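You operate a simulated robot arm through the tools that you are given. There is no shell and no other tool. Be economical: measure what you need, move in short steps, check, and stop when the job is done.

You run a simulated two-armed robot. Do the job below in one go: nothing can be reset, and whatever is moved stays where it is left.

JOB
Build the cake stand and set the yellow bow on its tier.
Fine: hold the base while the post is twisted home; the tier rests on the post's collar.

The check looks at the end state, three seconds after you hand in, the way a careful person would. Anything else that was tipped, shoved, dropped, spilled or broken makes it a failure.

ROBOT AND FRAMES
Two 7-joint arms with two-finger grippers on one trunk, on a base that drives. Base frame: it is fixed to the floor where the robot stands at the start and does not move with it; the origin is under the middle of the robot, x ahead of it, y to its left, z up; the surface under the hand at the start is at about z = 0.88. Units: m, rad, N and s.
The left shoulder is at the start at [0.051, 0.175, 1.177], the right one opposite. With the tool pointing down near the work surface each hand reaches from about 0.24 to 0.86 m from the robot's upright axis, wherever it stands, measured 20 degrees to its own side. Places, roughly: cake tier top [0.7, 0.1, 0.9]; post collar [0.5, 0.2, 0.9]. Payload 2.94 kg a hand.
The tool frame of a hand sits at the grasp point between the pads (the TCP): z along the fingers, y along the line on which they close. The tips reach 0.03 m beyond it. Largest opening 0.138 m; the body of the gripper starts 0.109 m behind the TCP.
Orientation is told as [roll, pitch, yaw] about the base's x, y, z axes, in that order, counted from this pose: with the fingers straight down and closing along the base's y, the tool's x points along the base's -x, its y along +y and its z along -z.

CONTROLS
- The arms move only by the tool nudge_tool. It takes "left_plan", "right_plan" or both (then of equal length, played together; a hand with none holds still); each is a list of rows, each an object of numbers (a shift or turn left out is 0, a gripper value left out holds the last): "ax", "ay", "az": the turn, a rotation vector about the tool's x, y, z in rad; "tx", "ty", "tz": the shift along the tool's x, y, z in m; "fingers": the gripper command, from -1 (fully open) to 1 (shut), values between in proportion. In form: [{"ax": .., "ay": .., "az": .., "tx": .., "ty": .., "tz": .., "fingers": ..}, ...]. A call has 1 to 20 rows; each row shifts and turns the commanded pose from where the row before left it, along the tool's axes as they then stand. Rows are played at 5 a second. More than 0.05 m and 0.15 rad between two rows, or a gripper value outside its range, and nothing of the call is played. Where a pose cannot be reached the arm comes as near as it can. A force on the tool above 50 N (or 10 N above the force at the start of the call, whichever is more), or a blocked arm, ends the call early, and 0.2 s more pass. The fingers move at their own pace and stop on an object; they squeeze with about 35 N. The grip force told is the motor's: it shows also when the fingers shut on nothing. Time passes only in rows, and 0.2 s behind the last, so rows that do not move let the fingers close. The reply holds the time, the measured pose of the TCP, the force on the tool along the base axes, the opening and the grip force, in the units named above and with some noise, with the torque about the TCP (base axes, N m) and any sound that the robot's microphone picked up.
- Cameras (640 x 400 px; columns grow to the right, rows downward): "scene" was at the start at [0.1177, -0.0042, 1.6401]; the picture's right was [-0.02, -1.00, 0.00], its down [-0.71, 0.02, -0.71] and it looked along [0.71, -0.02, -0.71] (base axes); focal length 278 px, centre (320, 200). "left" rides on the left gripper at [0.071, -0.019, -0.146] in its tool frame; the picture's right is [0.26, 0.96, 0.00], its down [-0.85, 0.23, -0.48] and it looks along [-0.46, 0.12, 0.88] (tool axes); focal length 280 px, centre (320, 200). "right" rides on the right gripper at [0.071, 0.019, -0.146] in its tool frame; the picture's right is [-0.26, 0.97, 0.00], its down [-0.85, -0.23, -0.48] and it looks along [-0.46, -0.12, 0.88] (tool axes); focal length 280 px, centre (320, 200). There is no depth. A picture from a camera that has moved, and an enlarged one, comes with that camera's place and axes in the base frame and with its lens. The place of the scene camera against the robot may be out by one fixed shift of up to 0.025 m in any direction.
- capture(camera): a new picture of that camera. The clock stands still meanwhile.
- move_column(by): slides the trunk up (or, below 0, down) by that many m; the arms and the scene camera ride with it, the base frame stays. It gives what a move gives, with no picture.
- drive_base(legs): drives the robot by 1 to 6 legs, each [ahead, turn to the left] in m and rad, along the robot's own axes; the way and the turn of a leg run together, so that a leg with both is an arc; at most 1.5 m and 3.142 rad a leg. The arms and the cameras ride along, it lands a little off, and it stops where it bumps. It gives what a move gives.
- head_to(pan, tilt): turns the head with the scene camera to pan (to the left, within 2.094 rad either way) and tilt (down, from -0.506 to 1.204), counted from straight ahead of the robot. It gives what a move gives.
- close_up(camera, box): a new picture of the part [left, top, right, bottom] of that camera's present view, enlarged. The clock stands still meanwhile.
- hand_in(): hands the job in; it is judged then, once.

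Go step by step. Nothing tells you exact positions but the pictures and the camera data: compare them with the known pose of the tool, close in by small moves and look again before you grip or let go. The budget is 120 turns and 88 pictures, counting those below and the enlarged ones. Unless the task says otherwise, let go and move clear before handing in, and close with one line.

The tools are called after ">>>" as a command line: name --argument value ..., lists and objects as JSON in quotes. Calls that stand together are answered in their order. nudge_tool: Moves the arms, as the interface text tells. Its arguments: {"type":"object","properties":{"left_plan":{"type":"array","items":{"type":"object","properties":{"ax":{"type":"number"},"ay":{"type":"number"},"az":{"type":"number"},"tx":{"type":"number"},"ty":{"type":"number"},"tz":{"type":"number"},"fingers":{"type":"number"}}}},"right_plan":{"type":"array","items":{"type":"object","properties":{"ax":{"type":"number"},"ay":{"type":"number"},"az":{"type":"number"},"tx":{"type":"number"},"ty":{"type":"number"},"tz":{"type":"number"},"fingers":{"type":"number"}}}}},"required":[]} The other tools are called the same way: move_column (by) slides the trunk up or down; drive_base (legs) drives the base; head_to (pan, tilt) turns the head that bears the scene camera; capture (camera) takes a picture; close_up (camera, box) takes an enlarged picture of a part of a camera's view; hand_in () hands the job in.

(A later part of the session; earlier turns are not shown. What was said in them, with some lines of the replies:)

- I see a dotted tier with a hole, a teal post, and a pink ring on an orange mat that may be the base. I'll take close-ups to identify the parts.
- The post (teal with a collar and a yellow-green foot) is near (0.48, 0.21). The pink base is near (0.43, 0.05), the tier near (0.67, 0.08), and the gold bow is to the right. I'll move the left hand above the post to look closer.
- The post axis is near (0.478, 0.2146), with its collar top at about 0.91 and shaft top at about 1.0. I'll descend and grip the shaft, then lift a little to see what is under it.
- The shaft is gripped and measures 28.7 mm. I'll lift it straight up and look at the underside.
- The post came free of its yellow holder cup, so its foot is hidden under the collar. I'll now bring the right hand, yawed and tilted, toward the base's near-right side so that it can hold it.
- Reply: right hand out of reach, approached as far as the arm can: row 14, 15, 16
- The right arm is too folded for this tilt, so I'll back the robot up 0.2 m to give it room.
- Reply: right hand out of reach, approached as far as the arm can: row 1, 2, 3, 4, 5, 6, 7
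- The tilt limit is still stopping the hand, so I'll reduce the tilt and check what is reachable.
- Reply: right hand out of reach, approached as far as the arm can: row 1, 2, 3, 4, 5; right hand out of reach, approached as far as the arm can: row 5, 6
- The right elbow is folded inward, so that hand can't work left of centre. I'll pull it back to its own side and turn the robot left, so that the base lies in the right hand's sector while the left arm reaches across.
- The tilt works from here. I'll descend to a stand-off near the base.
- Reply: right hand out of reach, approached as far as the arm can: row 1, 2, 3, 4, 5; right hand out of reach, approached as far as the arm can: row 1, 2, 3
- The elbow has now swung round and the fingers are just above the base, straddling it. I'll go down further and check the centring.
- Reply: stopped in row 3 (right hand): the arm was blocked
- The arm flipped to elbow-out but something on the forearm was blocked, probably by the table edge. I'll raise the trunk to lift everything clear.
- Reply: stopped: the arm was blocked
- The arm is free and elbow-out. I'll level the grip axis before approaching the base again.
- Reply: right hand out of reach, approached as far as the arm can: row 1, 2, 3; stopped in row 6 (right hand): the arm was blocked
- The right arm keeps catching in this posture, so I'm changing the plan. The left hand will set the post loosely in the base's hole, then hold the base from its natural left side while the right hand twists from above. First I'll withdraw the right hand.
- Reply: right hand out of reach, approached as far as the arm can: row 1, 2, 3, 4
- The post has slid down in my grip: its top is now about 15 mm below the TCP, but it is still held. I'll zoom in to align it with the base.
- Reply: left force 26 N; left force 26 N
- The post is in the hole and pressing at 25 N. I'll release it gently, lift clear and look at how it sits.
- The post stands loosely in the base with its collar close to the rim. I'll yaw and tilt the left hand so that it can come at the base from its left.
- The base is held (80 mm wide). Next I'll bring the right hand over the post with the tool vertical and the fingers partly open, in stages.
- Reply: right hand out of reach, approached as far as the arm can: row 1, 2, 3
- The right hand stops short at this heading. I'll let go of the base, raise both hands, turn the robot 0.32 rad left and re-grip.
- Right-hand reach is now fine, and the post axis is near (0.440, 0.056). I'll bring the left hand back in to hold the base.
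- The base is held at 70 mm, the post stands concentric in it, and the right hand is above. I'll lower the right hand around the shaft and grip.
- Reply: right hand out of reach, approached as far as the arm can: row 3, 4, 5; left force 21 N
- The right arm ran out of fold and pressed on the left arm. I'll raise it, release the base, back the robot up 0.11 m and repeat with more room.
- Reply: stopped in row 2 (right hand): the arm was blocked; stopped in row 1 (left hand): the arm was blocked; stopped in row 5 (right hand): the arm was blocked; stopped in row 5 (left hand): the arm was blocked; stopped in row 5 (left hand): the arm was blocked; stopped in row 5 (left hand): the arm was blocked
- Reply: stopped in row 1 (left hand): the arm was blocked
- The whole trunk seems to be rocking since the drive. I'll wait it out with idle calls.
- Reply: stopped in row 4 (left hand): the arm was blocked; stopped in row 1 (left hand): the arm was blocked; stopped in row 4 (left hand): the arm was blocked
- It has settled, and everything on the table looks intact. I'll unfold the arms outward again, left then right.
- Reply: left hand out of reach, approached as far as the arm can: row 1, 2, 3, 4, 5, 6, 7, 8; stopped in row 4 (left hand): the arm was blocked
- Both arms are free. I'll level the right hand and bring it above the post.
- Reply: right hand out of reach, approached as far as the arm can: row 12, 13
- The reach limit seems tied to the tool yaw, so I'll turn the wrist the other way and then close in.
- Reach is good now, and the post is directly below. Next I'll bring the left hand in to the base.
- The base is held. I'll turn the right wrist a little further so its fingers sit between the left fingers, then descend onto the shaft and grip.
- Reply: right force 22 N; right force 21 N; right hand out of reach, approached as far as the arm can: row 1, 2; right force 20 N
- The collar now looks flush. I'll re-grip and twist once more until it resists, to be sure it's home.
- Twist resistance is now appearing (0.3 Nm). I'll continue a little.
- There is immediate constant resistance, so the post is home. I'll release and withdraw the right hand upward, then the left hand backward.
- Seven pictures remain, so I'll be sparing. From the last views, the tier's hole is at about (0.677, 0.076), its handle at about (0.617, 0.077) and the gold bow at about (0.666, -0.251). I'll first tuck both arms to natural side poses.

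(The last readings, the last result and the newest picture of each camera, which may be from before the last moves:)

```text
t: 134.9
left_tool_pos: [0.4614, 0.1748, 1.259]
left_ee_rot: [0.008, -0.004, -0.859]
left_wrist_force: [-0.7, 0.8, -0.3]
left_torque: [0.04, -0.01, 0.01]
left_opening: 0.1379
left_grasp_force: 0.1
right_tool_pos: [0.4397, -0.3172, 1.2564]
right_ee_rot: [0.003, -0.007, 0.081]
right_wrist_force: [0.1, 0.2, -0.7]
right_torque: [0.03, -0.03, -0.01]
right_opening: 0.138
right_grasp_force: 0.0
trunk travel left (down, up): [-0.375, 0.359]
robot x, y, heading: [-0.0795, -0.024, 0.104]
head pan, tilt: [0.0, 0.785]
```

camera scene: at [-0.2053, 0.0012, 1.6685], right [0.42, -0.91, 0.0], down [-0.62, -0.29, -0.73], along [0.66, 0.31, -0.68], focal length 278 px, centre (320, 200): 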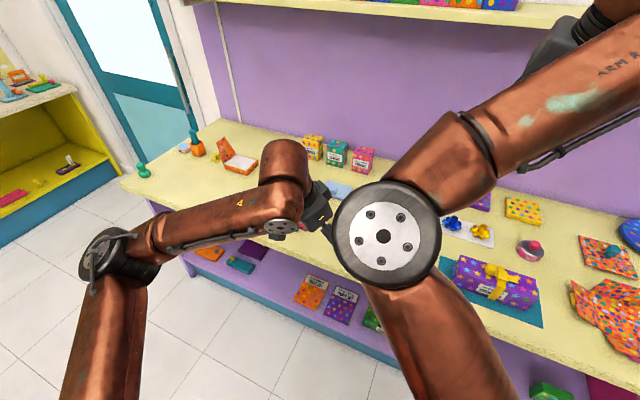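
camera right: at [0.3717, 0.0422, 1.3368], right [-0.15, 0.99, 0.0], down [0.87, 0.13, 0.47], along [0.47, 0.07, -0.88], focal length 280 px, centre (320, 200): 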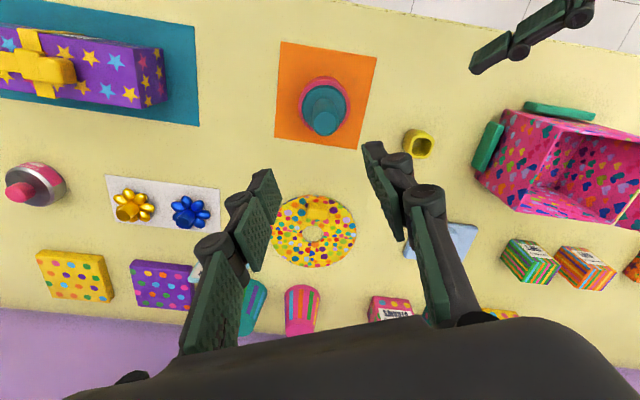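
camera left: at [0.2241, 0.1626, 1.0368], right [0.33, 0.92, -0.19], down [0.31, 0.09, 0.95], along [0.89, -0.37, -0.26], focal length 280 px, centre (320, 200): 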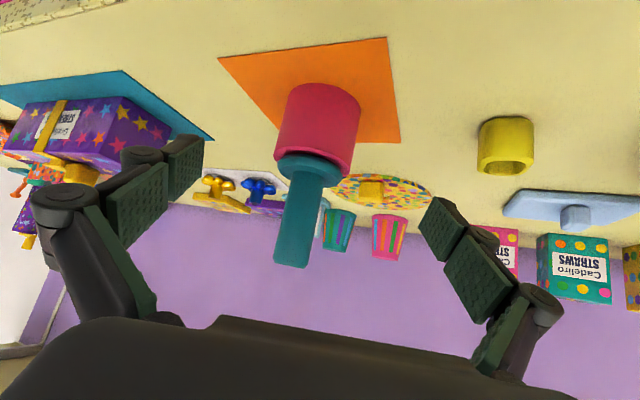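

The robot is stable at its new place. I'll yaw the left hand to 0 and take it above the tier's handle.

>>> nudge_tool --left_plan '[{"az": -0.143}, {"az": -0.143}, {"az": -0.143}, {"az": -0.143}, {"az": -0.143}, {"az": -0.143}, {"tx": -0.031, "ty": -0.0196, "tz": 0.032}, {"tx": -0.031, "ty": -0.0196, "tz": 0.032}, {"tx": -0.031, "ty": -0.0196, "tz": 0.032}, {"tx": -0.031, "ty": -0.0196, "tz": 0.032}, {"tx": -0.031, "ty": -0.0196, "tz": 0.032}, {}]'

>>> capture --camera "left"

```text
t: 137.5
left_tool_pos: [0.6063, 0.0789, 1.108]
left_ee_rot: [0.0, -0.019, 0.0]
left_wrist_force: [-0.1, 0.9, 1.1]
left_torque: [-0.06, 0.0, 0.0]
left_opening: 0.138
left_grasp_force: 0.2
right_tool_pos: [0.4284, -0.3174, 1.261]
right_ee_rot: [0.001, -0.018, 0.08]
right_wrist_force: [-0.5, -0.1, -0.2]
right_torque: [-0.04, -0.04, 0.02]
right_opening: 0.1381
right_grasp_force: 0.1
trunk travel left (down, up): [-0.375, 0.359]
robot x, y, heading: [-0.082, -0.0227, 0.103]
head pan, tilt: [0.0, 0.785]
```

```text
6 pictures are left
camera left: at [0.5313, 0.0608, 1.2538], right [-0.26, 0.96, 0.0], down [0.84, 0.23, 0.49], along [0.48, 0.13, -0.87], focal length 280 px, centre (320, 200)
```

left: 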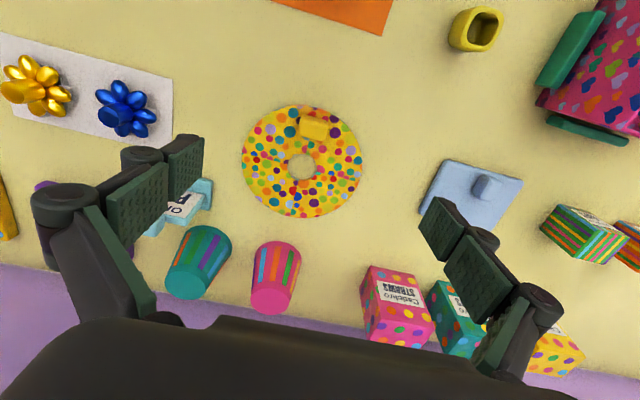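

The handle is at about (0.623, 0.078), with the hole 62 mm beyond it. I'll descend so the fingertips straddle the handle just above the tier, and grip.

>>> nudge_tool --left_plan '[{"tx": -0.0164, "ty": -0.001, "ay": 0.019}, {"tz": 0.045}, {"tz": 0.045}, {"tz": 0.045}, {"tz": 0.035}, {}]'

```text
t: 138.9
left_tool_pos: [0.6242, 0.0746, 0.9384]
left_ee_rot: [0.001, 0.001, 0.0]
left_wrist_force: [-0.5, 0.0, -0.8]
left_torque: [0.0, 0.02, -0.02]
left_opening: 0.1382
left_grasp_force: 0.0
right_tool_pos: [0.4297, -0.3185, 1.2596]
right_ee_rot: [0.002, -0.018, 0.082]
right_wrist_force: [0.3, 0.2, 0.0]
right_torque: [-0.02, 0.01, 0.0]
right_opening: 0.138
right_grasp_force: 0.2
trunk travel left (down, up): [-0.375, 0.359]
robot x, y, heading: [-0.0751, -0.0255, 0.103]
head pan, tilt: [0.0, 0.785]
```

>>> nudge_tool --left_plan '[{"tz": 0.005, "ty": 0.002}, {"tz": 0.005}, {}]'

>>> nudge_tool --left_plan '[{"fingers": 1}, {}, {}, {}, {}, {}, {}, {}, {}]'

```text
t: 139.7
left_tool_pos: [0.624, 0.0774, 0.9264]
left_ee_rot: [0.001, 0.002, 0.0]
left_wrist_force: [0.9, -0.9, -0.3]
left_torque: [-0.01, -0.01, 0.05]
left_opening: 0.1378
left_grasp_force: 0.1
right_tool_pos: [0.4299, -0.3174, 1.2598]
right_ee_rot: [0.003, -0.016, 0.084]
right_wrist_force: [0.8, 0.3, 0.4]
right_torque: [0.0, 0.0, 0.0]
right_opening: 0.1378
right_grasp_force: 0.0
trunk travel left (down, up): [-0.375, 0.359]
robot x, y, heading: [-0.0814, -0.0282, 0.106]
head pan, tilt: [0.0, 0.785]
```

```text
t: 141.7
left_tool_pos: [0.6246, 0.0775, 0.9274]
left_ee_rot: [0.002, 0.003, -0.001]
left_wrist_force: [0.4, -0.1, 0.3]
left_torque: [0.0, -0.08, 0.02]
left_opening: 0.0348
left_grasp_force: 35.5
right_tool_pos: [0.4302, -0.3174, 1.2605]
right_ee_rot: [0.002, -0.016, 0.084]
right_wrist_force: [0.4, -0.9, 0.7]
right_torque: [0.02, -0.01, 0.01]
right_opening: 0.138
right_grasp_force: 0.0
trunk travel left (down, up): [-0.375, 0.359]
robot x, y, heading: [-0.0826, -0.025, 0.094]
head pan, tilt: [0.0, 0.785]
```

The handle is gripped. I'll lift and carry the tier towards the post.

>>> nudge_tool --left_plan '[{"tz": -0.015}, {"tz": -0.03}, {"tz": -0.04}, {"tz": -0.04}, {"tz": -0.04}, {"tz": -0.04}, {}]'

>>> nudge_tool --left_plan '[{"tx": 0.035, "ty": -0.003}, {"tx": 0.035, "ty": -0.003}, {"tx": 0.035, "ty": -0.003}, {"tx": 0.035, "ty": -0.003}, {"tx": 0.035, "ty": -0.003}, {"tx": 0.035, "ty": -0.002}, {"tx": 0.034, "ty": -0.002}, {}]'

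>>> capture --camera "left"

```text
t: 143.3
left_tool_pos: [0.6243, 0.0757, 1.1271]
left_ee_rot: [0.002, 0.003, 0.003]
left_wrist_force: [0.0, 0.6, -0.6]
left_torque: [-0.06, 0.05, 0.01]
left_opening: 0.0348
left_grasp_force: 34.7
right_tool_pos: [0.4298, -0.3186, 1.2589]
right_ee_rot: [0.001, -0.017, 0.08]
right_wrist_force: [-0.1, 0.1, -0.3]
right_torque: [0.0, 0.04, -0.02]
right_opening: 0.1379
right_grasp_force: 0.0
trunk travel left (down, up): [-0.375, 0.359]
robot x, y, heading: [-0.0808, -0.0258, 0.108]
head pan, tilt: [0.0, 0.785]
```

```text
t: 145.1
left_tool_pos: [0.3807, 0.061, 1.1301]
left_ee_rot: [0.003, 0.002, -0.002]
left_wrist_force: [0.4, 1.1, -0.4]
left_torque: [-0.01, 0.05, -0.04]
left_opening: 0.0347
left_grasp_force: 35.2
right_tool_pos: [0.4301, -0.3195, 1.2587]
right_ee_rot: [0.002, -0.015, 0.082]
right_wrist_force: [-0.2, -0.2, -0.2]
right_torque: [-0.01, 0.0, 0.02]
right_opening: 0.138
right_grasp_force: 0.1
trunk travel left (down, up): [-0.375, 0.359]
robot x, y, heading: [-0.0806, -0.0246, 0.104]
head pan, tilt: [0.0, 0.785]
```

```text
5 pictures are left
camera left: at [0.3085, 0.0423, 1.2766], right [-0.26, 0.96, 0.0], down [0.85, 0.23, 0.47], along [0.46, 0.13, -0.88], focal length 280 px, centre (320, 200)
```

left: 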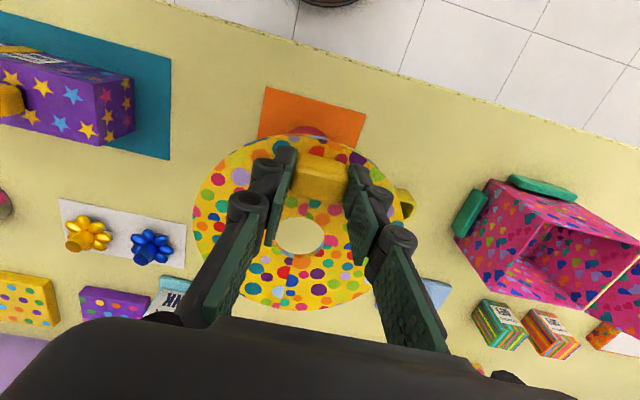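

The hole is at about (0.4385, 0.063) and the post at about (0.440, 0.057), so I'll shift 6 mm in y and lower carefully.

>>> nudge_tool --left_plan '[{"tx": -0.0015, "ty": -0.006}, {"tz": 0.025}, {"tz": 0.02}, {"tz": 0.01}, {"tz": 0.01}, {}]'

```text
t: 146.5
left_tool_pos: [0.3826, 0.0516, 1.066]
left_ee_rot: [0.002, 0.002, -0.001]
left_wrist_force: [-0.3, 0.8, -0.5]
left_torque: [0.04, 0.0, 0.02]
left_opening: 0.0348
left_grasp_force: 34.4
right_tool_pos: [0.4287, -0.3187, 1.2585]
right_ee_rot: [0.001, -0.015, 0.081]
right_wrist_force: [0.4, 0.3, -1.1]
right_torque: [-0.01, 0.01, 0.01]
right_opening: 0.1382
right_grasp_force: 0.0
trunk travel left (down, up): [-0.375, 0.359]
robot x, y, heading: [-0.0829, -0.0245, 0.099]
head pan, tilt: [0.0, 0.785]
```

>>> close_up --camera "left" --box '[220, 140, 400, 290]'

```text
2.67 times, centred on (310, 215) of left
camera zoom: at [0.3099, 0.0327, 1.2122], right [-0.26, 0.96, 0.0], down [0.85, 0.23, 0.48], along [0.46, 0.13, -0.88], focal length 748 px, centre (347, 160)
```

zoom: 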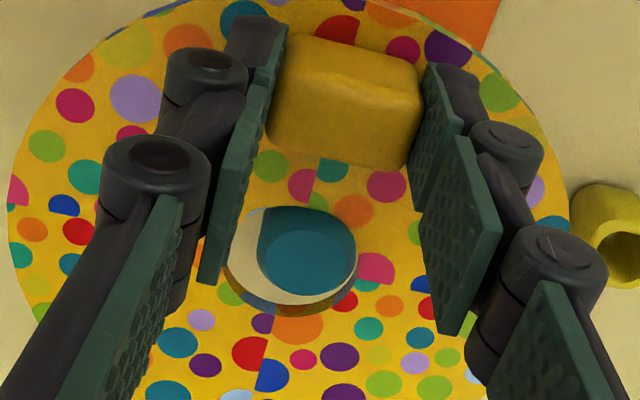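

The shaft shows inside the hole, sitting about 4–5 mm to the +y side. I'll correct that and lower gently.

>>> nudge_tool --left_plan '[{"ty": 0.0045}, {}, {"tz": 0.006}, {"tz": 0.006}, {}]'

>>> nudge_tool --left_plan '[{"tz": 0.006}, {"tz": 0.006}, {"tz": 0.006}, {"tz": 0.006}, {}]'

```text
t: 147.7
left_tool_pos: [0.3803, 0.0555, 1.053]
left_ee_rot: [0.002, 0.003, -0.001]
left_wrist_force: [-0.6, 0.9, 0.2]
left_torque: [-0.01, 0.05, -0.01]
left_opening: 0.0348
left_grasp_force: 35.2
right_tool_pos: [0.4297, -0.3186, 1.2597]
right_ee_rot: [0.001, -0.015, 0.083]
right_wrist_force: [-0.1, -0.3, 0.5]
right_torque: [-0.02, -0.01, 0.01]
right_opening: 0.138
right_grasp_force: 0.1
trunk travel left (down, up): [-0.375, 0.359]
robot x, y, heading: [-0.0821, -0.0256, 0.111]
head pan, tilt: [0.0, 0.785]
```

```text
t: 148.9
left_tool_pos: [0.382, 0.0584, 1.0284]
left_ee_rot: [0.002, 0.002, -0.001]
left_wrist_force: [-0.8, -0.1, -0.2]
left_torque: [-0.03, 0.03, -0.01]
left_opening: 0.0349
left_grasp_force: 34.3
right_tool_pos: [0.429, -0.319, 1.2602]
right_ee_rot: [0.002, -0.015, 0.083]
right_wrist_force: [0.2, -0.2, -0.6]
right_torque: [0.04, -0.02, 0.02]
right_opening: 0.1379
right_grasp_force: 0.0
trunk travel left (down, up): [-0.375, 0.359]
robot x, y, heading: [-0.0854, -0.0224, 0.106]
head pan, tilt: [0.0, 0.785]
```

>>> nudge_tool --left_plan '[{"tz": 0.006}, {"tz": 0.006}, {"tz": 0.006}, {"tz": 0.006}, {"tz": 0.006}, {}]'

>>> nudge_tool --left_plan '[{"tz": 0.004}, {"tz": 0.004}, {"tz": 0.004}, {}]'

```text
t: 150.3
left_tool_pos: [0.3811, 0.0566, 1.0002]
left_ee_rot: [0.002, 0.002, -0.001]
left_wrist_force: [-2.6, 0.2, 1.7]
left_torque: [0.01, 0.12, 0.02]
left_opening: 0.035
left_grasp_force: 35.1
right_tool_pos: [0.4289, -0.3181, 1.2594]
right_ee_rot: [0.002, -0.016, 0.082]
right_wrist_force: [0.2, 0.6, 0.3]
right_torque: [-0.01, 0.0, 0.02]
right_opening: 0.1378
right_grasp_force: 0.0
trunk travel left (down, up): [-0.375, 0.359]
robot x, y, heading: [-0.0824, -0.0229, 0.105]
head pan, tilt: [0.0, 0.785]
```

```text
t: 151.3
left_tool_pos: [0.3803, 0.0563, 0.9885]
left_ee_rot: [-0.001, -0.001, 0.0]
left_wrist_force: [-1.2, 1.6, 23.7]
left_torque: [0.07, -0.69, 0.01]
left_opening: 0.0347
left_grasp_force: 35.1
right_tool_pos: [0.4282, -0.3195, 1.2592]
right_ee_rot: [0.0, -0.016, 0.08]
right_wrist_force: [0.1, 0.9, -0.5]
right_torque: [0.01, 0.01, 0.0]
right_opening: 0.1381
right_grasp_force: 0.0
trunk travel left (down, up): [-0.375, 0.359]
robot x, y, heading: [-0.0834, -0.0258, 0.105]
head pan, tilt: [0.0, 0.785]
```

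The tier has contacted the collar. I'll ease off, release and lift clear.

>>> nudge_tool --left_plan '[{"tz": -0.003}, {"fingers": -1}, {}, {}, {}, {}, {}, {}, {"tz": -0.03}, {"tz": -0.04}, {"tz": -0.04}, {"tz": -0.04}, {"tz": -0.04}, {}]'

>>> nudge_tool --left_plan '[{"ty": 0.04}, {"ty": 0.04}, {"ty": 0.04}, {"ty": 0.04}, {"ty": 0.04}, {"ty": 0.03}, {}]'

>>> close_up --camera "scene" --box '[220, 150, 480, 330]'

```text
t: 154.3
left_tool_pos: [0.381, 0.0563, 1.1797]
left_ee_rot: [0.001, 0.001, 0.0]
left_wrist_force: [0.5, 0.3, -0.3]
left_torque: [-0.02, -0.01, -0.01]
left_opening: 0.1378
left_grasp_force: 0.0
right_tool_pos: [0.4296, -0.3174, 1.2598]
right_ee_rot: [-0.002, -0.017, 0.082]
right_wrist_force: [0.5, 0.3, 1.6]
right_torque: [0.02, 0.04, 0.04]
right_opening: 0.1379
right_grasp_force: 0.1
trunk travel left (down, up): [-0.375, 0.359]
robot x, y, heading: [-0.0807, -0.0213, 0.102]
head pan, tilt: [0.0, 0.785]
```

```text
t: 155.9
left_tool_pos: [0.3823, 0.2844, 1.1825]
left_ee_rot: [0.003, 0.0, 0.0]
left_wrist_force: [-0.2, -0.6, -0.1]
left_torque: [0.05, 0.01, -0.06]
left_opening: 0.1378
left_grasp_force: 0.1
right_tool_pos: [0.4292, -0.3187, 1.2587]
right_ee_rot: [0.002, -0.017, 0.08]
right_wrist_force: [-0.6, -0.7, -0.5]
right_torque: [0.01, -0.01, 0.02]
right_opening: 0.138
right_grasp_force: 0.1
trunk travel left (down, up): [-0.375, 0.359]
robot x, y, heading: [-0.082, -0.0242, 0.105]
head pan, tilt: [0.0, 0.785]
```

```text
2.22 times, centred on (350, 240) of scene
camera zoom: at [0.0231, -0.0152, 1.6655], right [0.1, -0.99, 0.0], down [-0.7, -0.07, -0.71], along [0.7, 0.07, -0.71], focal length 617 px, centre (253, 111)
```

zoom: 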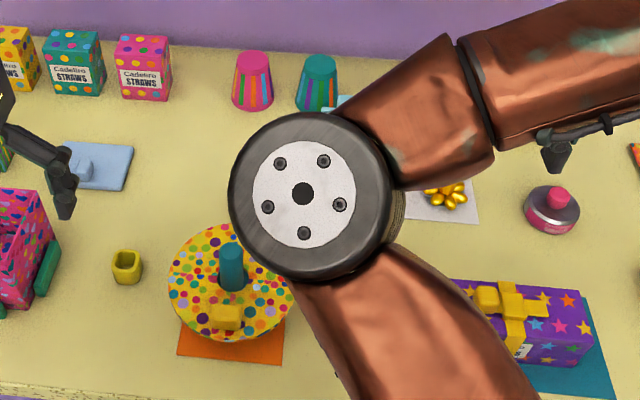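

The tier is on the collar. Next is the bow: I'll take the right hand above the gold bow for one look.

>>> nudge_tool --right_plan '[{"ay": 0.017, "fingers": 0.13}, {"tx": -0.0403, "ty": 0.0078, "tz": 0.0267}, {"tx": -0.0403, "ty": 0.0078, "tz": 0.0267}, {"tx": -0.0403, "ty": 0.0078, "tz": 0.0267}, {"tx": -0.0403, "ty": 0.0078, "tz": 0.0267}, {"tx": -0.0403, "ty": 0.0078, "tz": 0.0267}, {"tx": -0.0403, "ty": 0.0078, "tz": 0.0267}, {}]'

>>> close_up --camera "right" --box '[200, 50, 440, 200]'

```text
t: 157.7
left_tool_pos: [0.3807, 0.2873, 1.1814]
left_ee_rot: [0.002, 0.0, -0.001]
left_wrist_force: [0.2, 0.0, -0.4]
left_torque: [-0.01, 0.0, 0.0]
left_opening: 0.1379
left_grasp_force: 0.1
right_tool_pos: [0.6673, -0.2525, 1.1013]
right_ee_rot: [0.001, 0.0, 0.081]
right_wrist_force: [0.2, -0.1, 0.0]
right_torque: [-0.02, -0.01, -0.01]
right_opening: 0.0598
right_grasp_force: 0.1
trunk travel left (down, up): [-0.375, 0.359]
robot x, y, heading: [-0.0841, -0.0225, 0.106]
head pan, tilt: [0.0, 0.785]
```

```text
2.67 times, centred on (320, 125) of right
camera zoom: at [0.5961, -0.2381, 1.2468], right [0.18, 0.98, 0.0], down [0.86, -0.16, 0.48], along [0.47, -0.09, -0.88], focal length 748 px, centre (320, 400)
```

zoom: 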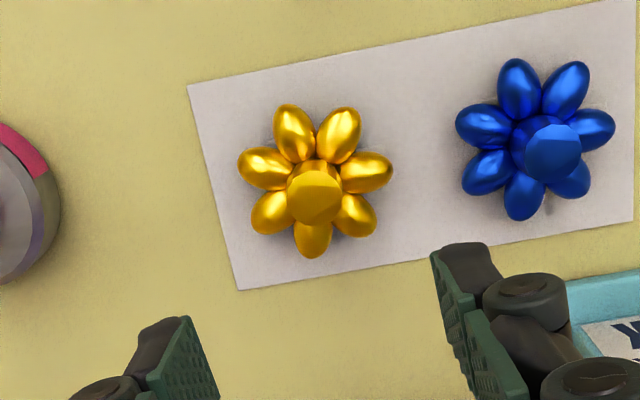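

The bow's stem is at about (0.672, -0.2555), with its top at about 0.918. I'll descend and grip the stem.

>>> nudge_tool --right_plan '[{"tx": -0.0045, "ty": -0.0034}, {"tz": 0.045}, {"tz": 0.045}, {"tz": 0.045}, {"tz": 0.02}, {"tz": 0.008}, {}]'

>>> nudge_tool --right_plan '[{"tz": 0.004}, {"fingers": 1}, {}, {}, {}, {}, {}]'

```text
t: 159.3
left_tool_pos: [0.3818, 0.2856, 1.182]
left_ee_rot: [0.0, 0.003, 0.0]
left_wrist_force: [0.0, 0.3, 0.2]
left_torque: [0.01, -0.03, -0.02]
left_opening: 0.1379
left_grasp_force: 0.1
right_tool_pos: [0.6714, -0.2545, 0.936]
right_ee_rot: [0.001, 0.0, 0.08]
right_wrist_force: [-0.6, 0.6, 0.5]
right_torque: [-0.03, -0.01, 0.02]
right_opening: 0.0601
right_grasp_force: 0.1
trunk travel left (down, up): [-0.375, 0.359]
robot x, y, heading: [-0.082, -0.027, 0.105]
head pan, tilt: [0.0, 0.785]
```

```text
t: 160.9
left_tool_pos: [0.381, 0.2855, 1.1806]
left_ee_rot: [0.001, 0.0, -0.001]
left_wrist_force: [0.9, -0.7, -0.1]
left_torque: [-0.02, 0.02, -0.02]
left_opening: 0.138
left_grasp_force: 0.1
right_tool_pos: [0.6711, -0.2569, 0.9327]
right_ee_rot: [0.002, -0.001, 0.082]
right_wrist_force: [0.3, 0.5, 0.7]
right_torque: [-0.01, 0.01, 0.02]
right_opening: 0.0235
right_grasp_force: 35.1
trunk travel left (down, up): [-0.375, 0.359]
robot x, y, heading: [-0.0819, -0.0229, 0.104]
head pan, tilt: [0.0, 0.785]
```

The stem is gripped (23.5 mm). I'll lift and drive back to the stance where the right hand reached the post.

>>> nudge_tool --right_plan '[{"tz": -0.02}, {"tz": -0.04}, {"tz": -0.045}, {"tz": -0.045}, {"tz": -0.045}, {"tz": -0.045}, {}]'

>>> drive_base --legs '[[-0.22, 0], [0, 0.33]]'

>>> head_to --pan 0.0 --tilt 0.75

```text
t: 162.5
left_tool_pos: [0.3816, 0.2863, 1.1812]
left_ee_rot: [0.001, 0.002, 0.0]
left_wrist_force: [-0.3, 0.3, 0.5]
left_torque: [-0.01, 0.0, -0.01]
left_opening: 0.1381
left_grasp_force: 0.1
right_tool_pos: [0.6705, -0.2574, 1.1705]
right_ee_rot: [0.003, 0.0, 0.079]
right_wrist_force: [-0.7, 0.3, -0.1]
right_torque: [0.03, 0.01, 0.01]
right_opening: 0.0231
right_grasp_force: 34.9
trunk travel left (down, up): [-0.375, 0.359]
robot x, y, heading: [-0.0811, -0.0231, 0.104]
head pan, tilt: [0.0, 0.785]
```

```text
t: 163.7
left_tool_pos: [0.2605, 0.2712, 1.1841]
left_ee_rot: [0.009, -0.006, 0.003]
left_wrist_force: [0.5, -0.3, 0.1]
left_torque: [0.08, 0.0, 0.02]
left_opening: 0.138
left_grasp_force: 0.1
right_tool_pos: [0.5581, -0.2595, 1.1749]
right_ee_rot: [-0.004, 0.005, 0.131]
right_wrist_force: [-0.9, -1.2, -0.3]
right_torque: [0.12, -0.06, 0.0]
right_opening: 0.0229
right_grasp_force: 35.3
trunk travel left (down, up): [-0.375, 0.359]
robot x, y, heading: [-0.1941, -0.0376, 0.103]
head pan, tilt: [0.0, 0.785]
stopped in leg 1: the robot was blocked; the commanded pose is now the measured one
```

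```text
t: 164.4
left_tool_pos: [0.2685, 0.2825, 1.1957]
left_ee_rot: [-0.028, -0.026, 0.086]
left_wrist_force: [0.6, -0.1, 0.1]
left_torque: [-0.05, 0.04, -0.01]
left_opening: 0.138
left_grasp_force: 0.0
right_tool_pos: [0.5807, -0.1981, 1.1855]
right_ee_rot: [-0.082, 0.073, 0.244]
right_wrist_force: [-0.5, 1.4, 0.4]
right_torque: [-0.08, 0.03, 0.02]
right_opening: 0.0232
right_grasp_force: 35.0
trunk travel left (down, up): [-0.375, 0.359]
robot x, y, heading: [-0.1949, -0.034, 0.112]
head pan, tilt: [0.0, 0.75]
```

Something blocked the drive, probably the arms touching each other. I'll let it settle and read again.

>>> head_to --pan 0.0 --tilt 0.785

>>> head_to --pan 0.0 --tilt 0.75

```text
t: 165.0
left_tool_pos: [0.1942, 0.2731, 1.1974]
left_ee_rot: [0.023, -0.061, 0.003]
left_wrist_force: [2.5, 1.2, 0.5]
left_torque: [-0.17, 0.35, 0.01]
left_opening: 0.1378
left_grasp_force: 0.1
right_tool_pos: [0.5019, -0.2406, 1.2055]
right_ee_rot: [-0.024, -0.033, 0.191]
right_wrist_force: [1.2, -0.9, 0.9]
right_torque: [0.05, 0.14, -0.04]
right_opening: 0.0229
right_grasp_force: 35.8
trunk travel left (down, up): [-0.375, 0.359]
robot x, y, heading: [-0.1931, -0.0333, 0.109]
head pan, tilt: [0.0, 0.785]
```

```text
t: 165.6
left_tool_pos: [0.2589, 0.2749, 1.185]
left_ee_rot: [0.011, -0.009, 0.004]
left_wrist_force: [-1.4, -0.3, -0.5]
left_torque: [0.15, -0.2, 0.04]
left_opening: 0.138
left_grasp_force: 0.1
right_tool_pos: [0.5582, -0.2492, 1.1786]
right_ee_rot: [-0.006, 0.007, 0.149]
right_wrist_force: [-1.4, -2.2, -0.7]
right_torque: [0.2, -0.16, -0.03]
right_opening: 0.0232
right_grasp_force: 34.6
trunk travel left (down, up): [-0.375, 0.359]
robot x, y, heading: [-0.1918, -0.0315, 0.108]
head pan, tilt: [0.0, 0.75]
```

>>> head_to --pan 0.0 --tilt 0.785

>>> head_to --pan 0.0 --tilt 0.75

>>> head_to --pan 0.0 --tilt 0.785

>>> head_to --pan 0.0 --tilt 0.75

```text
t: 166.2
left_tool_pos: [0.2078, 0.2707, 1.196]
left_ee_rot: [0.018, -0.051, 0.006]
left_wrist_force: [2.0, 0.5, 0.7]
left_torque: [-0.12, 0.32, -0.03]
left_opening: 0.1381
left_grasp_force: 0.1
right_tool_pos: [0.5099, -0.2495, 1.2008]
right_ee_rot: [-0.015, -0.034, 0.16]
right_wrist_force: [1.9, 0.8, 0.5]
right_torque: [0.0, 0.19, -0.05]
right_opening: 0.0231
right_grasp_force: 34.8
trunk travel left (down, up): [-0.375, 0.359]
robot x, y, heading: [-0.1963, -0.0376, 0.105]
head pan, tilt: [0.0, 0.785]
```

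```text
t: 166.8
left_tool_pos: [0.2509, 0.2739, 1.1866]
left_ee_rot: [0.011, -0.016, 0.006]
left_wrist_force: [-0.8, 0.3, -0.2]
left_torque: [0.06, -0.09, 0.03]
left_opening: 0.1377
left_grasp_force: 0.0
right_tool_pos: [0.5473, -0.2562, 1.1832]
right_ee_rot: [-0.005, -0.008, 0.128]
right_wrist_force: [-1.3, -1.3, 0.4]
right_torque: [0.08, -0.15, -0.01]
right_opening: 0.0229
right_grasp_force: 34.7
trunk travel left (down, up): [-0.375, 0.359]
robot x, y, heading: [-0.1921, -0.0349, 0.106]
head pan, tilt: [0.0, 0.75]
```

```text
t: 167.5
left_tool_pos: [0.2237, 0.2704, 1.1975]
left_ee_rot: [0.012, -0.044, 0.005]
left_wrist_force: [-0.6, 0.8, 1.3]
left_torque: [-0.04, 0.0, -0.01]
left_opening: 0.138
left_grasp_force: 0.1
right_tool_pos: [0.5219, -0.2593, 1.1987]
right_ee_rot: [-0.007, -0.033, 0.125]
right_wrist_force: [1.1, -0.3, -0.1]
right_torque: [-0.02, 0.05, -0.01]
right_opening: 0.0229
right_grasp_force: 35.1
trunk travel left (down, up): [-0.375, 0.359]
robot x, y, heading: [-0.198, -0.0398, 0.11]
head pan, tilt: [0.0, 0.785]
```

```text
t: 168.1
left_tool_pos: [0.2265, 0.2718, 1.1945]
left_ee_rot: [0.01, -0.039, 0.005]
left_wrist_force: [0.1, 0.8, -0.4]
left_torque: [-0.04, 0.14, -0.03]
left_opening: 0.138
left_grasp_force: 0.1
right_tool_pos: [0.5237, -0.257, 1.1943]
right_ee_rot: [-0.009, -0.028, 0.127]
right_wrist_force: [2.1, 0.6, 1.0]
right_torque: [-0.04, 0.11, -0.02]
right_opening: 0.0233
right_grasp_force: 34.7
trunk travel left (down, up): [-0.375, 0.359]
robot x, y, heading: [-0.1966, -0.0361, 0.109]
head pan, tilt: [0.0, 0.75]
```

It has settled. Backward driving rocks the body, so from here I'll only turn.

>>> drive_base --legs '[[0, 0.17], [0, 0.16]]'

>>> head_to --pan 0.0 --tilt 0.785

>>> head_to --pan 0.0 --tilt 0.8

```text
t: 169.8
left_tool_pos: [0.1096, 0.3962, 1.1915]
left_ee_rot: [0.008, -0.032, 0.334]
left_wrist_force: [-1.0, -0.4, 0.1]
left_torque: [-0.02, -0.05, 0.0]
left_opening: 0.1381
left_grasp_force: 0.0
right_tool_pos: [0.5617, -0.0082, 1.1911]
right_ee_rot: [-0.011, -0.018, 0.46]
right_wrist_force: [-0.6, -0.1, 0.1]
right_torque: [-0.06, -0.07, -0.04]
right_opening: 0.023
right_grasp_force: 34.9
trunk travel left (down, up): [-0.375, 0.359]
robot x, y, heading: [-0.1947, -0.0347, 0.437]
head pan, tilt: [0.0, 0.75]
```

```text
t: 170.4
left_tool_pos: [0.1098, 0.3955, 1.1903]
left_ee_rot: [0.011, -0.031, 0.336]
left_wrist_force: [0.7, 0.0, -0.8]
left_torque: [-0.03, -0.01, 0.0]
left_opening: 0.1381
left_grasp_force: 0.0
right_tool_pos: [0.5632, -0.0112, 1.1902]
right_ee_rot: [-0.008, -0.021, 0.46]
right_wrist_force: [0.1, -0.1, 0.3]
right_torque: [0.02, -0.01, 0.03]
right_opening: 0.0232
right_grasp_force: 35.1
trunk travel left (down, up): [-0.375, 0.359]
robot x, y, heading: [-0.1926, -0.0385, 0.436]
head pan, tilt: [0.0, 0.785]
```

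```text
t: 171.1
left_tool_pos: [0.1114, 0.3955, 1.1915]
left_ee_rot: [0.01, -0.029, 0.335]
left_wrist_force: [-0.7, 0.1, 0.1]
left_torque: [-0.04, 0.0, -0.01]
left_opening: 0.1377
left_grasp_force: 0.1
right_tool_pos: [0.5637, -0.0086, 1.1888]
right_ee_rot: [-0.009, -0.02, 0.459]
right_wrist_force: [-0.2, -0.5, -0.4]
right_torque: [0.03, -0.02, 0.01]
right_opening: 0.0234
right_grasp_force: 35.4
trunk travel left (down, up): [-0.375, 0.359]
robot x, y, heading: [-0.1937, -0.0397, 0.439]
head pan, tilt: [0.0, 0.799]
```

I'll move the bow over the far (+x) side of the tier, clear of the shaft and handle.

>>> nudge_tool --right_plan '[{"ax": -0.009}, {"ay": 0.02}, {"az": 0.08}, {"az": 0.079}, {"tx": 0.017, "ty": 0.0274}, {"tx": 0.017, "ty": 0.0274}, {"tx": 0.017, "ty": 0.0274}, {"tz": 0.04}, {"tz": 0.04}, {}]'

```text
t: 173.2
left_tool_pos: [0.1108, 0.3944, 1.1927]
left_ee_rot: [0.01, -0.032, 0.335]
left_wrist_force: [0.3, -0.4, -0.5]
left_torque: [0.0, 0.02, 0.01]
left_opening: 0.1378
left_grasp_force: 0.1
right_tool_pos: [0.4889, 0.0517, 1.1076]
right_ee_rot: [0.0, -0.001, 0.3]
right_wrist_force: [-0.3, 0.3, -0.4]
right_torque: [0.03, 0.01, 0.01]
right_opening: 0.0231
right_grasp_force: 35.0
trunk travel left (down, up): [-0.375, 0.359]
robot x, y, heading: [-0.1936, -0.0343, 0.444]
head pan, tilt: [0.0, 0.799]
```

>>> nudge_tool --right_plan '[{"tx": -0.006, "ty": 0.002}, {}]'

>>> capture --camera "right"

```text
t: 173.8
left_tool_pos: [0.1109, 0.3947, 1.1924]
left_ee_rot: [0.011, -0.03, 0.335]
left_wrist_force: [-0.6, 0.4, 0.4]
left_torque: [0.0, -0.01, 0.01]
left_opening: 0.138
left_grasp_force: 0.0
right_tool_pos: [0.4935, 0.0557, 1.1083]
right_ee_rot: [0.0, 0.0, 0.301]
right_wrist_force: [0.0, 0.1, 0.1]
right_torque: [-0.01, 0.02, -0.06]
right_opening: 0.0233
right_grasp_force: 35.3
trunk travel left (down, up): [-0.375, 0.359]
robot x, y, heading: [-0.1961, -0.0367, 0.432]
head pan, tilt: [0.0, 0.799]
```

```text
1 pictures are left
camera right: at [0.4218, 0.0547, 1.2538], right [-0.03, 1.0, 0.0], down [0.88, 0.03, 0.48], along [0.48, 0.02, -0.88], focal length 280 px, centre (320, 200)
```

right: 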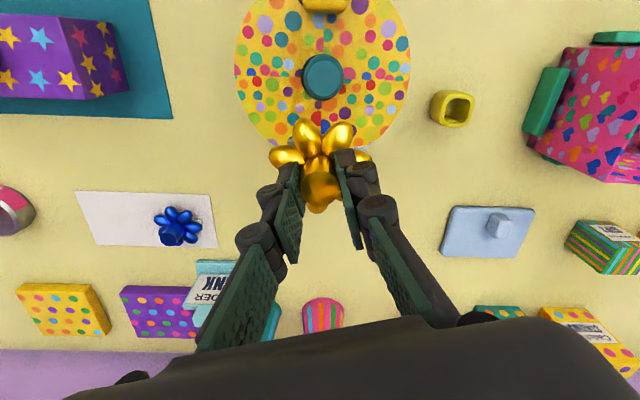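

The bow is well placed over the far side of the tier. I'll shift it 4 mm inward and lower it.

>>> nudge_tool --right_plan '[{"tx": 0.004}, {"tz": 0.035}, {"tz": 0.035}, {"tz": 0.015}, {}]'

>>> nudge_tool --right_plan '[{"tz": 0.005}, {"tz": 0.005}, {}]'

```text
t: 175.1
left_tool_pos: [0.1103, 0.3958, 1.1916]
left_ee_rot: [0.009, -0.031, 0.336]
left_wrist_force: [0.0, 0.0, 1.1]
left_torque: [-0.01, 0.02, 0.01]
left_opening: 0.1381
left_grasp_force: 0.2
right_tool_pos: [0.4922, 0.0566, 1.0256]
right_ee_rot: [0.0, -0.001, 0.3]
right_wrist_force: [-1.2, 0.0, -0.5]
right_torque: [0.01, -0.02, 0.03]
right_opening: 0.0231
right_grasp_force: 34.9
trunk travel left (down, up): [-0.375, 0.359]
robot x, y, heading: [-0.1962, -0.034, 0.436]
head pan, tilt: [0.0, 0.799]
```

```text
t: 175.8
left_tool_pos: [0.1109, 0.3952, 1.1912]
left_ee_rot: [0.009, -0.03, 0.334]
left_wrist_force: [-0.8, -0.1, -0.4]
left_torque: [-0.01, -0.01, 0.0]
left_opening: 0.1379
left_grasp_force: 0.0
right_tool_pos: [0.4928, 0.0569, 1.0167]
right_ee_rot: [0.0, 0.001, 0.301]
right_wrist_force: [-0.2, 0.0, -0.2]
right_torque: [-0.02, 0.01, -0.02]
right_opening: 0.0231
right_grasp_force: 34.9
trunk travel left (down, up): [-0.375, 0.359]
robot x, y, heading: [-0.1924, -0.0374, 0.437]
head pan, tilt: [0.0, 0.799]
```

>>> nudge_tool --right_plan '[{"tz": 0.003, "tx": 0.002}, {"tz": 0.003}, {}]'

>>> nudge_tool --right_plan '[{"tz": 0.003}, {}]'

```text
t: 176.7
left_tool_pos: [0.1092, 0.3945, 1.1911]
left_ee_rot: [0.01, -0.031, 0.335]
left_wrist_force: [0.5, 0.0, -0.4]
left_torque: [-0.01, -0.01, 0.02]
left_opening: 0.1382
left_grasp_force: 0.0
right_tool_pos: [0.4899, 0.056, 1.0097]
right_ee_rot: [0.001, 0.0, 0.3]
right_wrist_force: [0.7, 0.9, 0.2]
right_torque: [0.01, -0.08, -0.01]
right_opening: 0.0231
right_grasp_force: 35.1
trunk travel left (down, up): [-0.375, 0.359]
robot x, y, heading: [-0.1949, -0.0335, 0.436]
head pan, tilt: [0.0, 0.799]
```

```text
t: 177.2
left_tool_pos: [0.1119, 0.3953, 1.1932]
left_ee_rot: [0.011, -0.033, 0.336]
left_wrist_force: [0.6, 0.2, 0.1]
left_torque: [0.02, 0.01, 0.0]
left_opening: 0.138
left_grasp_force: 0.1
right_tool_pos: [0.4897, 0.055, 1.0068]
right_ee_rot: [0.001, -0.001, 0.299]
right_wrist_force: [3.2, 0.6, 2.0]
right_torque: [0.04, -0.08, -0.03]
right_opening: 0.023
right_grasp_force: 34.9
trunk travel left (down, up): [-0.375, 0.359]
robot x, y, heading: [-0.195, -0.0355, 0.437]
head pan, tilt: [0.0, 0.799]
```

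>>> nudge_tool --right_plan '[{"tx": -0.0025}, {"tz": 0.0015}, {}]'

```text
t: 178.1
left_tool_pos: [0.1098, 0.3937, 1.1911]
left_ee_rot: [0.009, -0.031, 0.336]
left_wrist_force: [0.1, 0.0, -0.3]
left_torque: [0.0, 0.02, -0.01]
left_opening: 0.1381
left_grasp_force: 0.2
right_tool_pos: [0.4925, 0.0559, 1.0062]
right_ee_rot: [-0.001, -0.001, 0.3]
right_wrist_force: [-0.7, -1.0, 9.0]
right_torque: [0.01, 0.18, -0.02]
right_opening: 0.023
right_grasp_force: 34.5
trunk travel left (down, up): [-0.375, 0.359]
robot x, y, heading: [-0.1975, -0.0305, 0.439]
head pan, tilt: [0.0, 0.799]
```

The bow has touched the tier. I'll release with a small opening and lift straight up.

>>> nudge_tool --right_plan '[{"tz": -0.001}, {"fingers": 0.2}, {}, {}, {"tz": -0.015}, {"tz": -0.03}, {"tz": -0.04}, {"tz": -0.045}, {"tz": -0.045}, {}]'

>>> nudge_tool --right_plan '[{"ty": -0.045}, {"ty": -0.045}, {"ty": -0.045}, {"ty": -0.045}, {"ty": -0.045}, {}]'

>>> capture --camera "scene"

```text
t: 180.2
left_tool_pos: [0.1112, 0.3959, 1.1903]
left_ee_rot: [0.01, -0.028, 0.334]
left_wrist_force: [0.7, -0.5, 0.1]
left_torque: [0.01, 0.01, -0.02]
left_opening: 0.1381
left_grasp_force: 0.0
right_tool_pos: [0.4902, 0.0581, 1.1811]
right_ee_rot: [0.0, -0.001, 0.3]
right_wrist_force: [0.3, 0.2, 0.7]
right_torque: [-0.01, 0.02, 0.0]
right_opening: 0.055
right_grasp_force: 0.0
trunk travel left (down, up): [-0.375, 0.359]
robot x, y, heading: [-0.194, -0.0345, 0.44]
head pan, tilt: [0.0, 0.799]
```

```text
t: 181.7
left_tool_pos: [0.1088, 0.3944, 1.1901]
left_ee_rot: [0.01, -0.031, 0.334]
left_wrist_force: [-0.9, 0.4, -0.9]
left_torque: [-0.04, -0.02, -0.01]
left_opening: 0.1379
left_grasp_force: 0.1
right_tool_pos: [0.556, -0.1569, 1.1805]
right_ee_rot: [-0.002, 0.001, 0.302]
right_wrist_force: [-0.5, 1.2, 0.8]
right_torque: [-0.02, -0.05, -0.02]
right_opening: 0.0553
right_grasp_force: 0.0
trunk travel left (down, up): [-0.375, 0.359]
robot x, y, heading: [-0.1979, -0.038, 0.433]
head pan, tilt: [0.0, 0.799]
```

```text
0 pictures are left
camera scene: at [-0.1006, 0.0125, 1.6644], right [0.42, -0.91, 0.0], down [-0.65, -0.3, -0.7], along [0.63, 0.29, -0.72], focal length 278 px, centre (320, 200)
```

scene: 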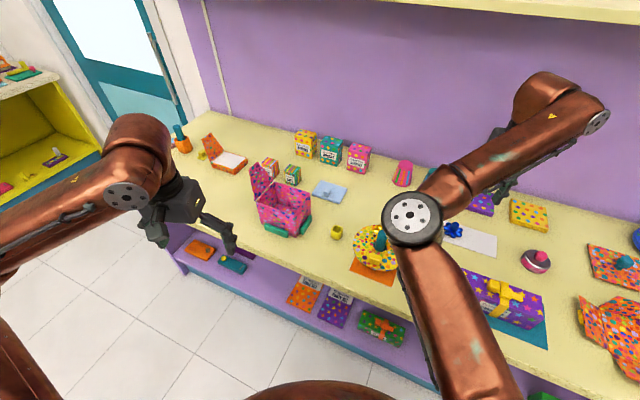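

The bow has left its mat and the tier is level on the post. The right arm hides the bow itself in this last picture, but the contact force and clean release say it is on the tier. Both hands are clear, so I'm handing in.

>>> hand_in

```text
The job is handed in.
```

The cake stand is built: I held the base while twisting the post home, the tier rests on the post's collar, and I set the yellow bow on the tier. I had no picture left to confirm the bow; its placement rests on the contact force and a clean release.
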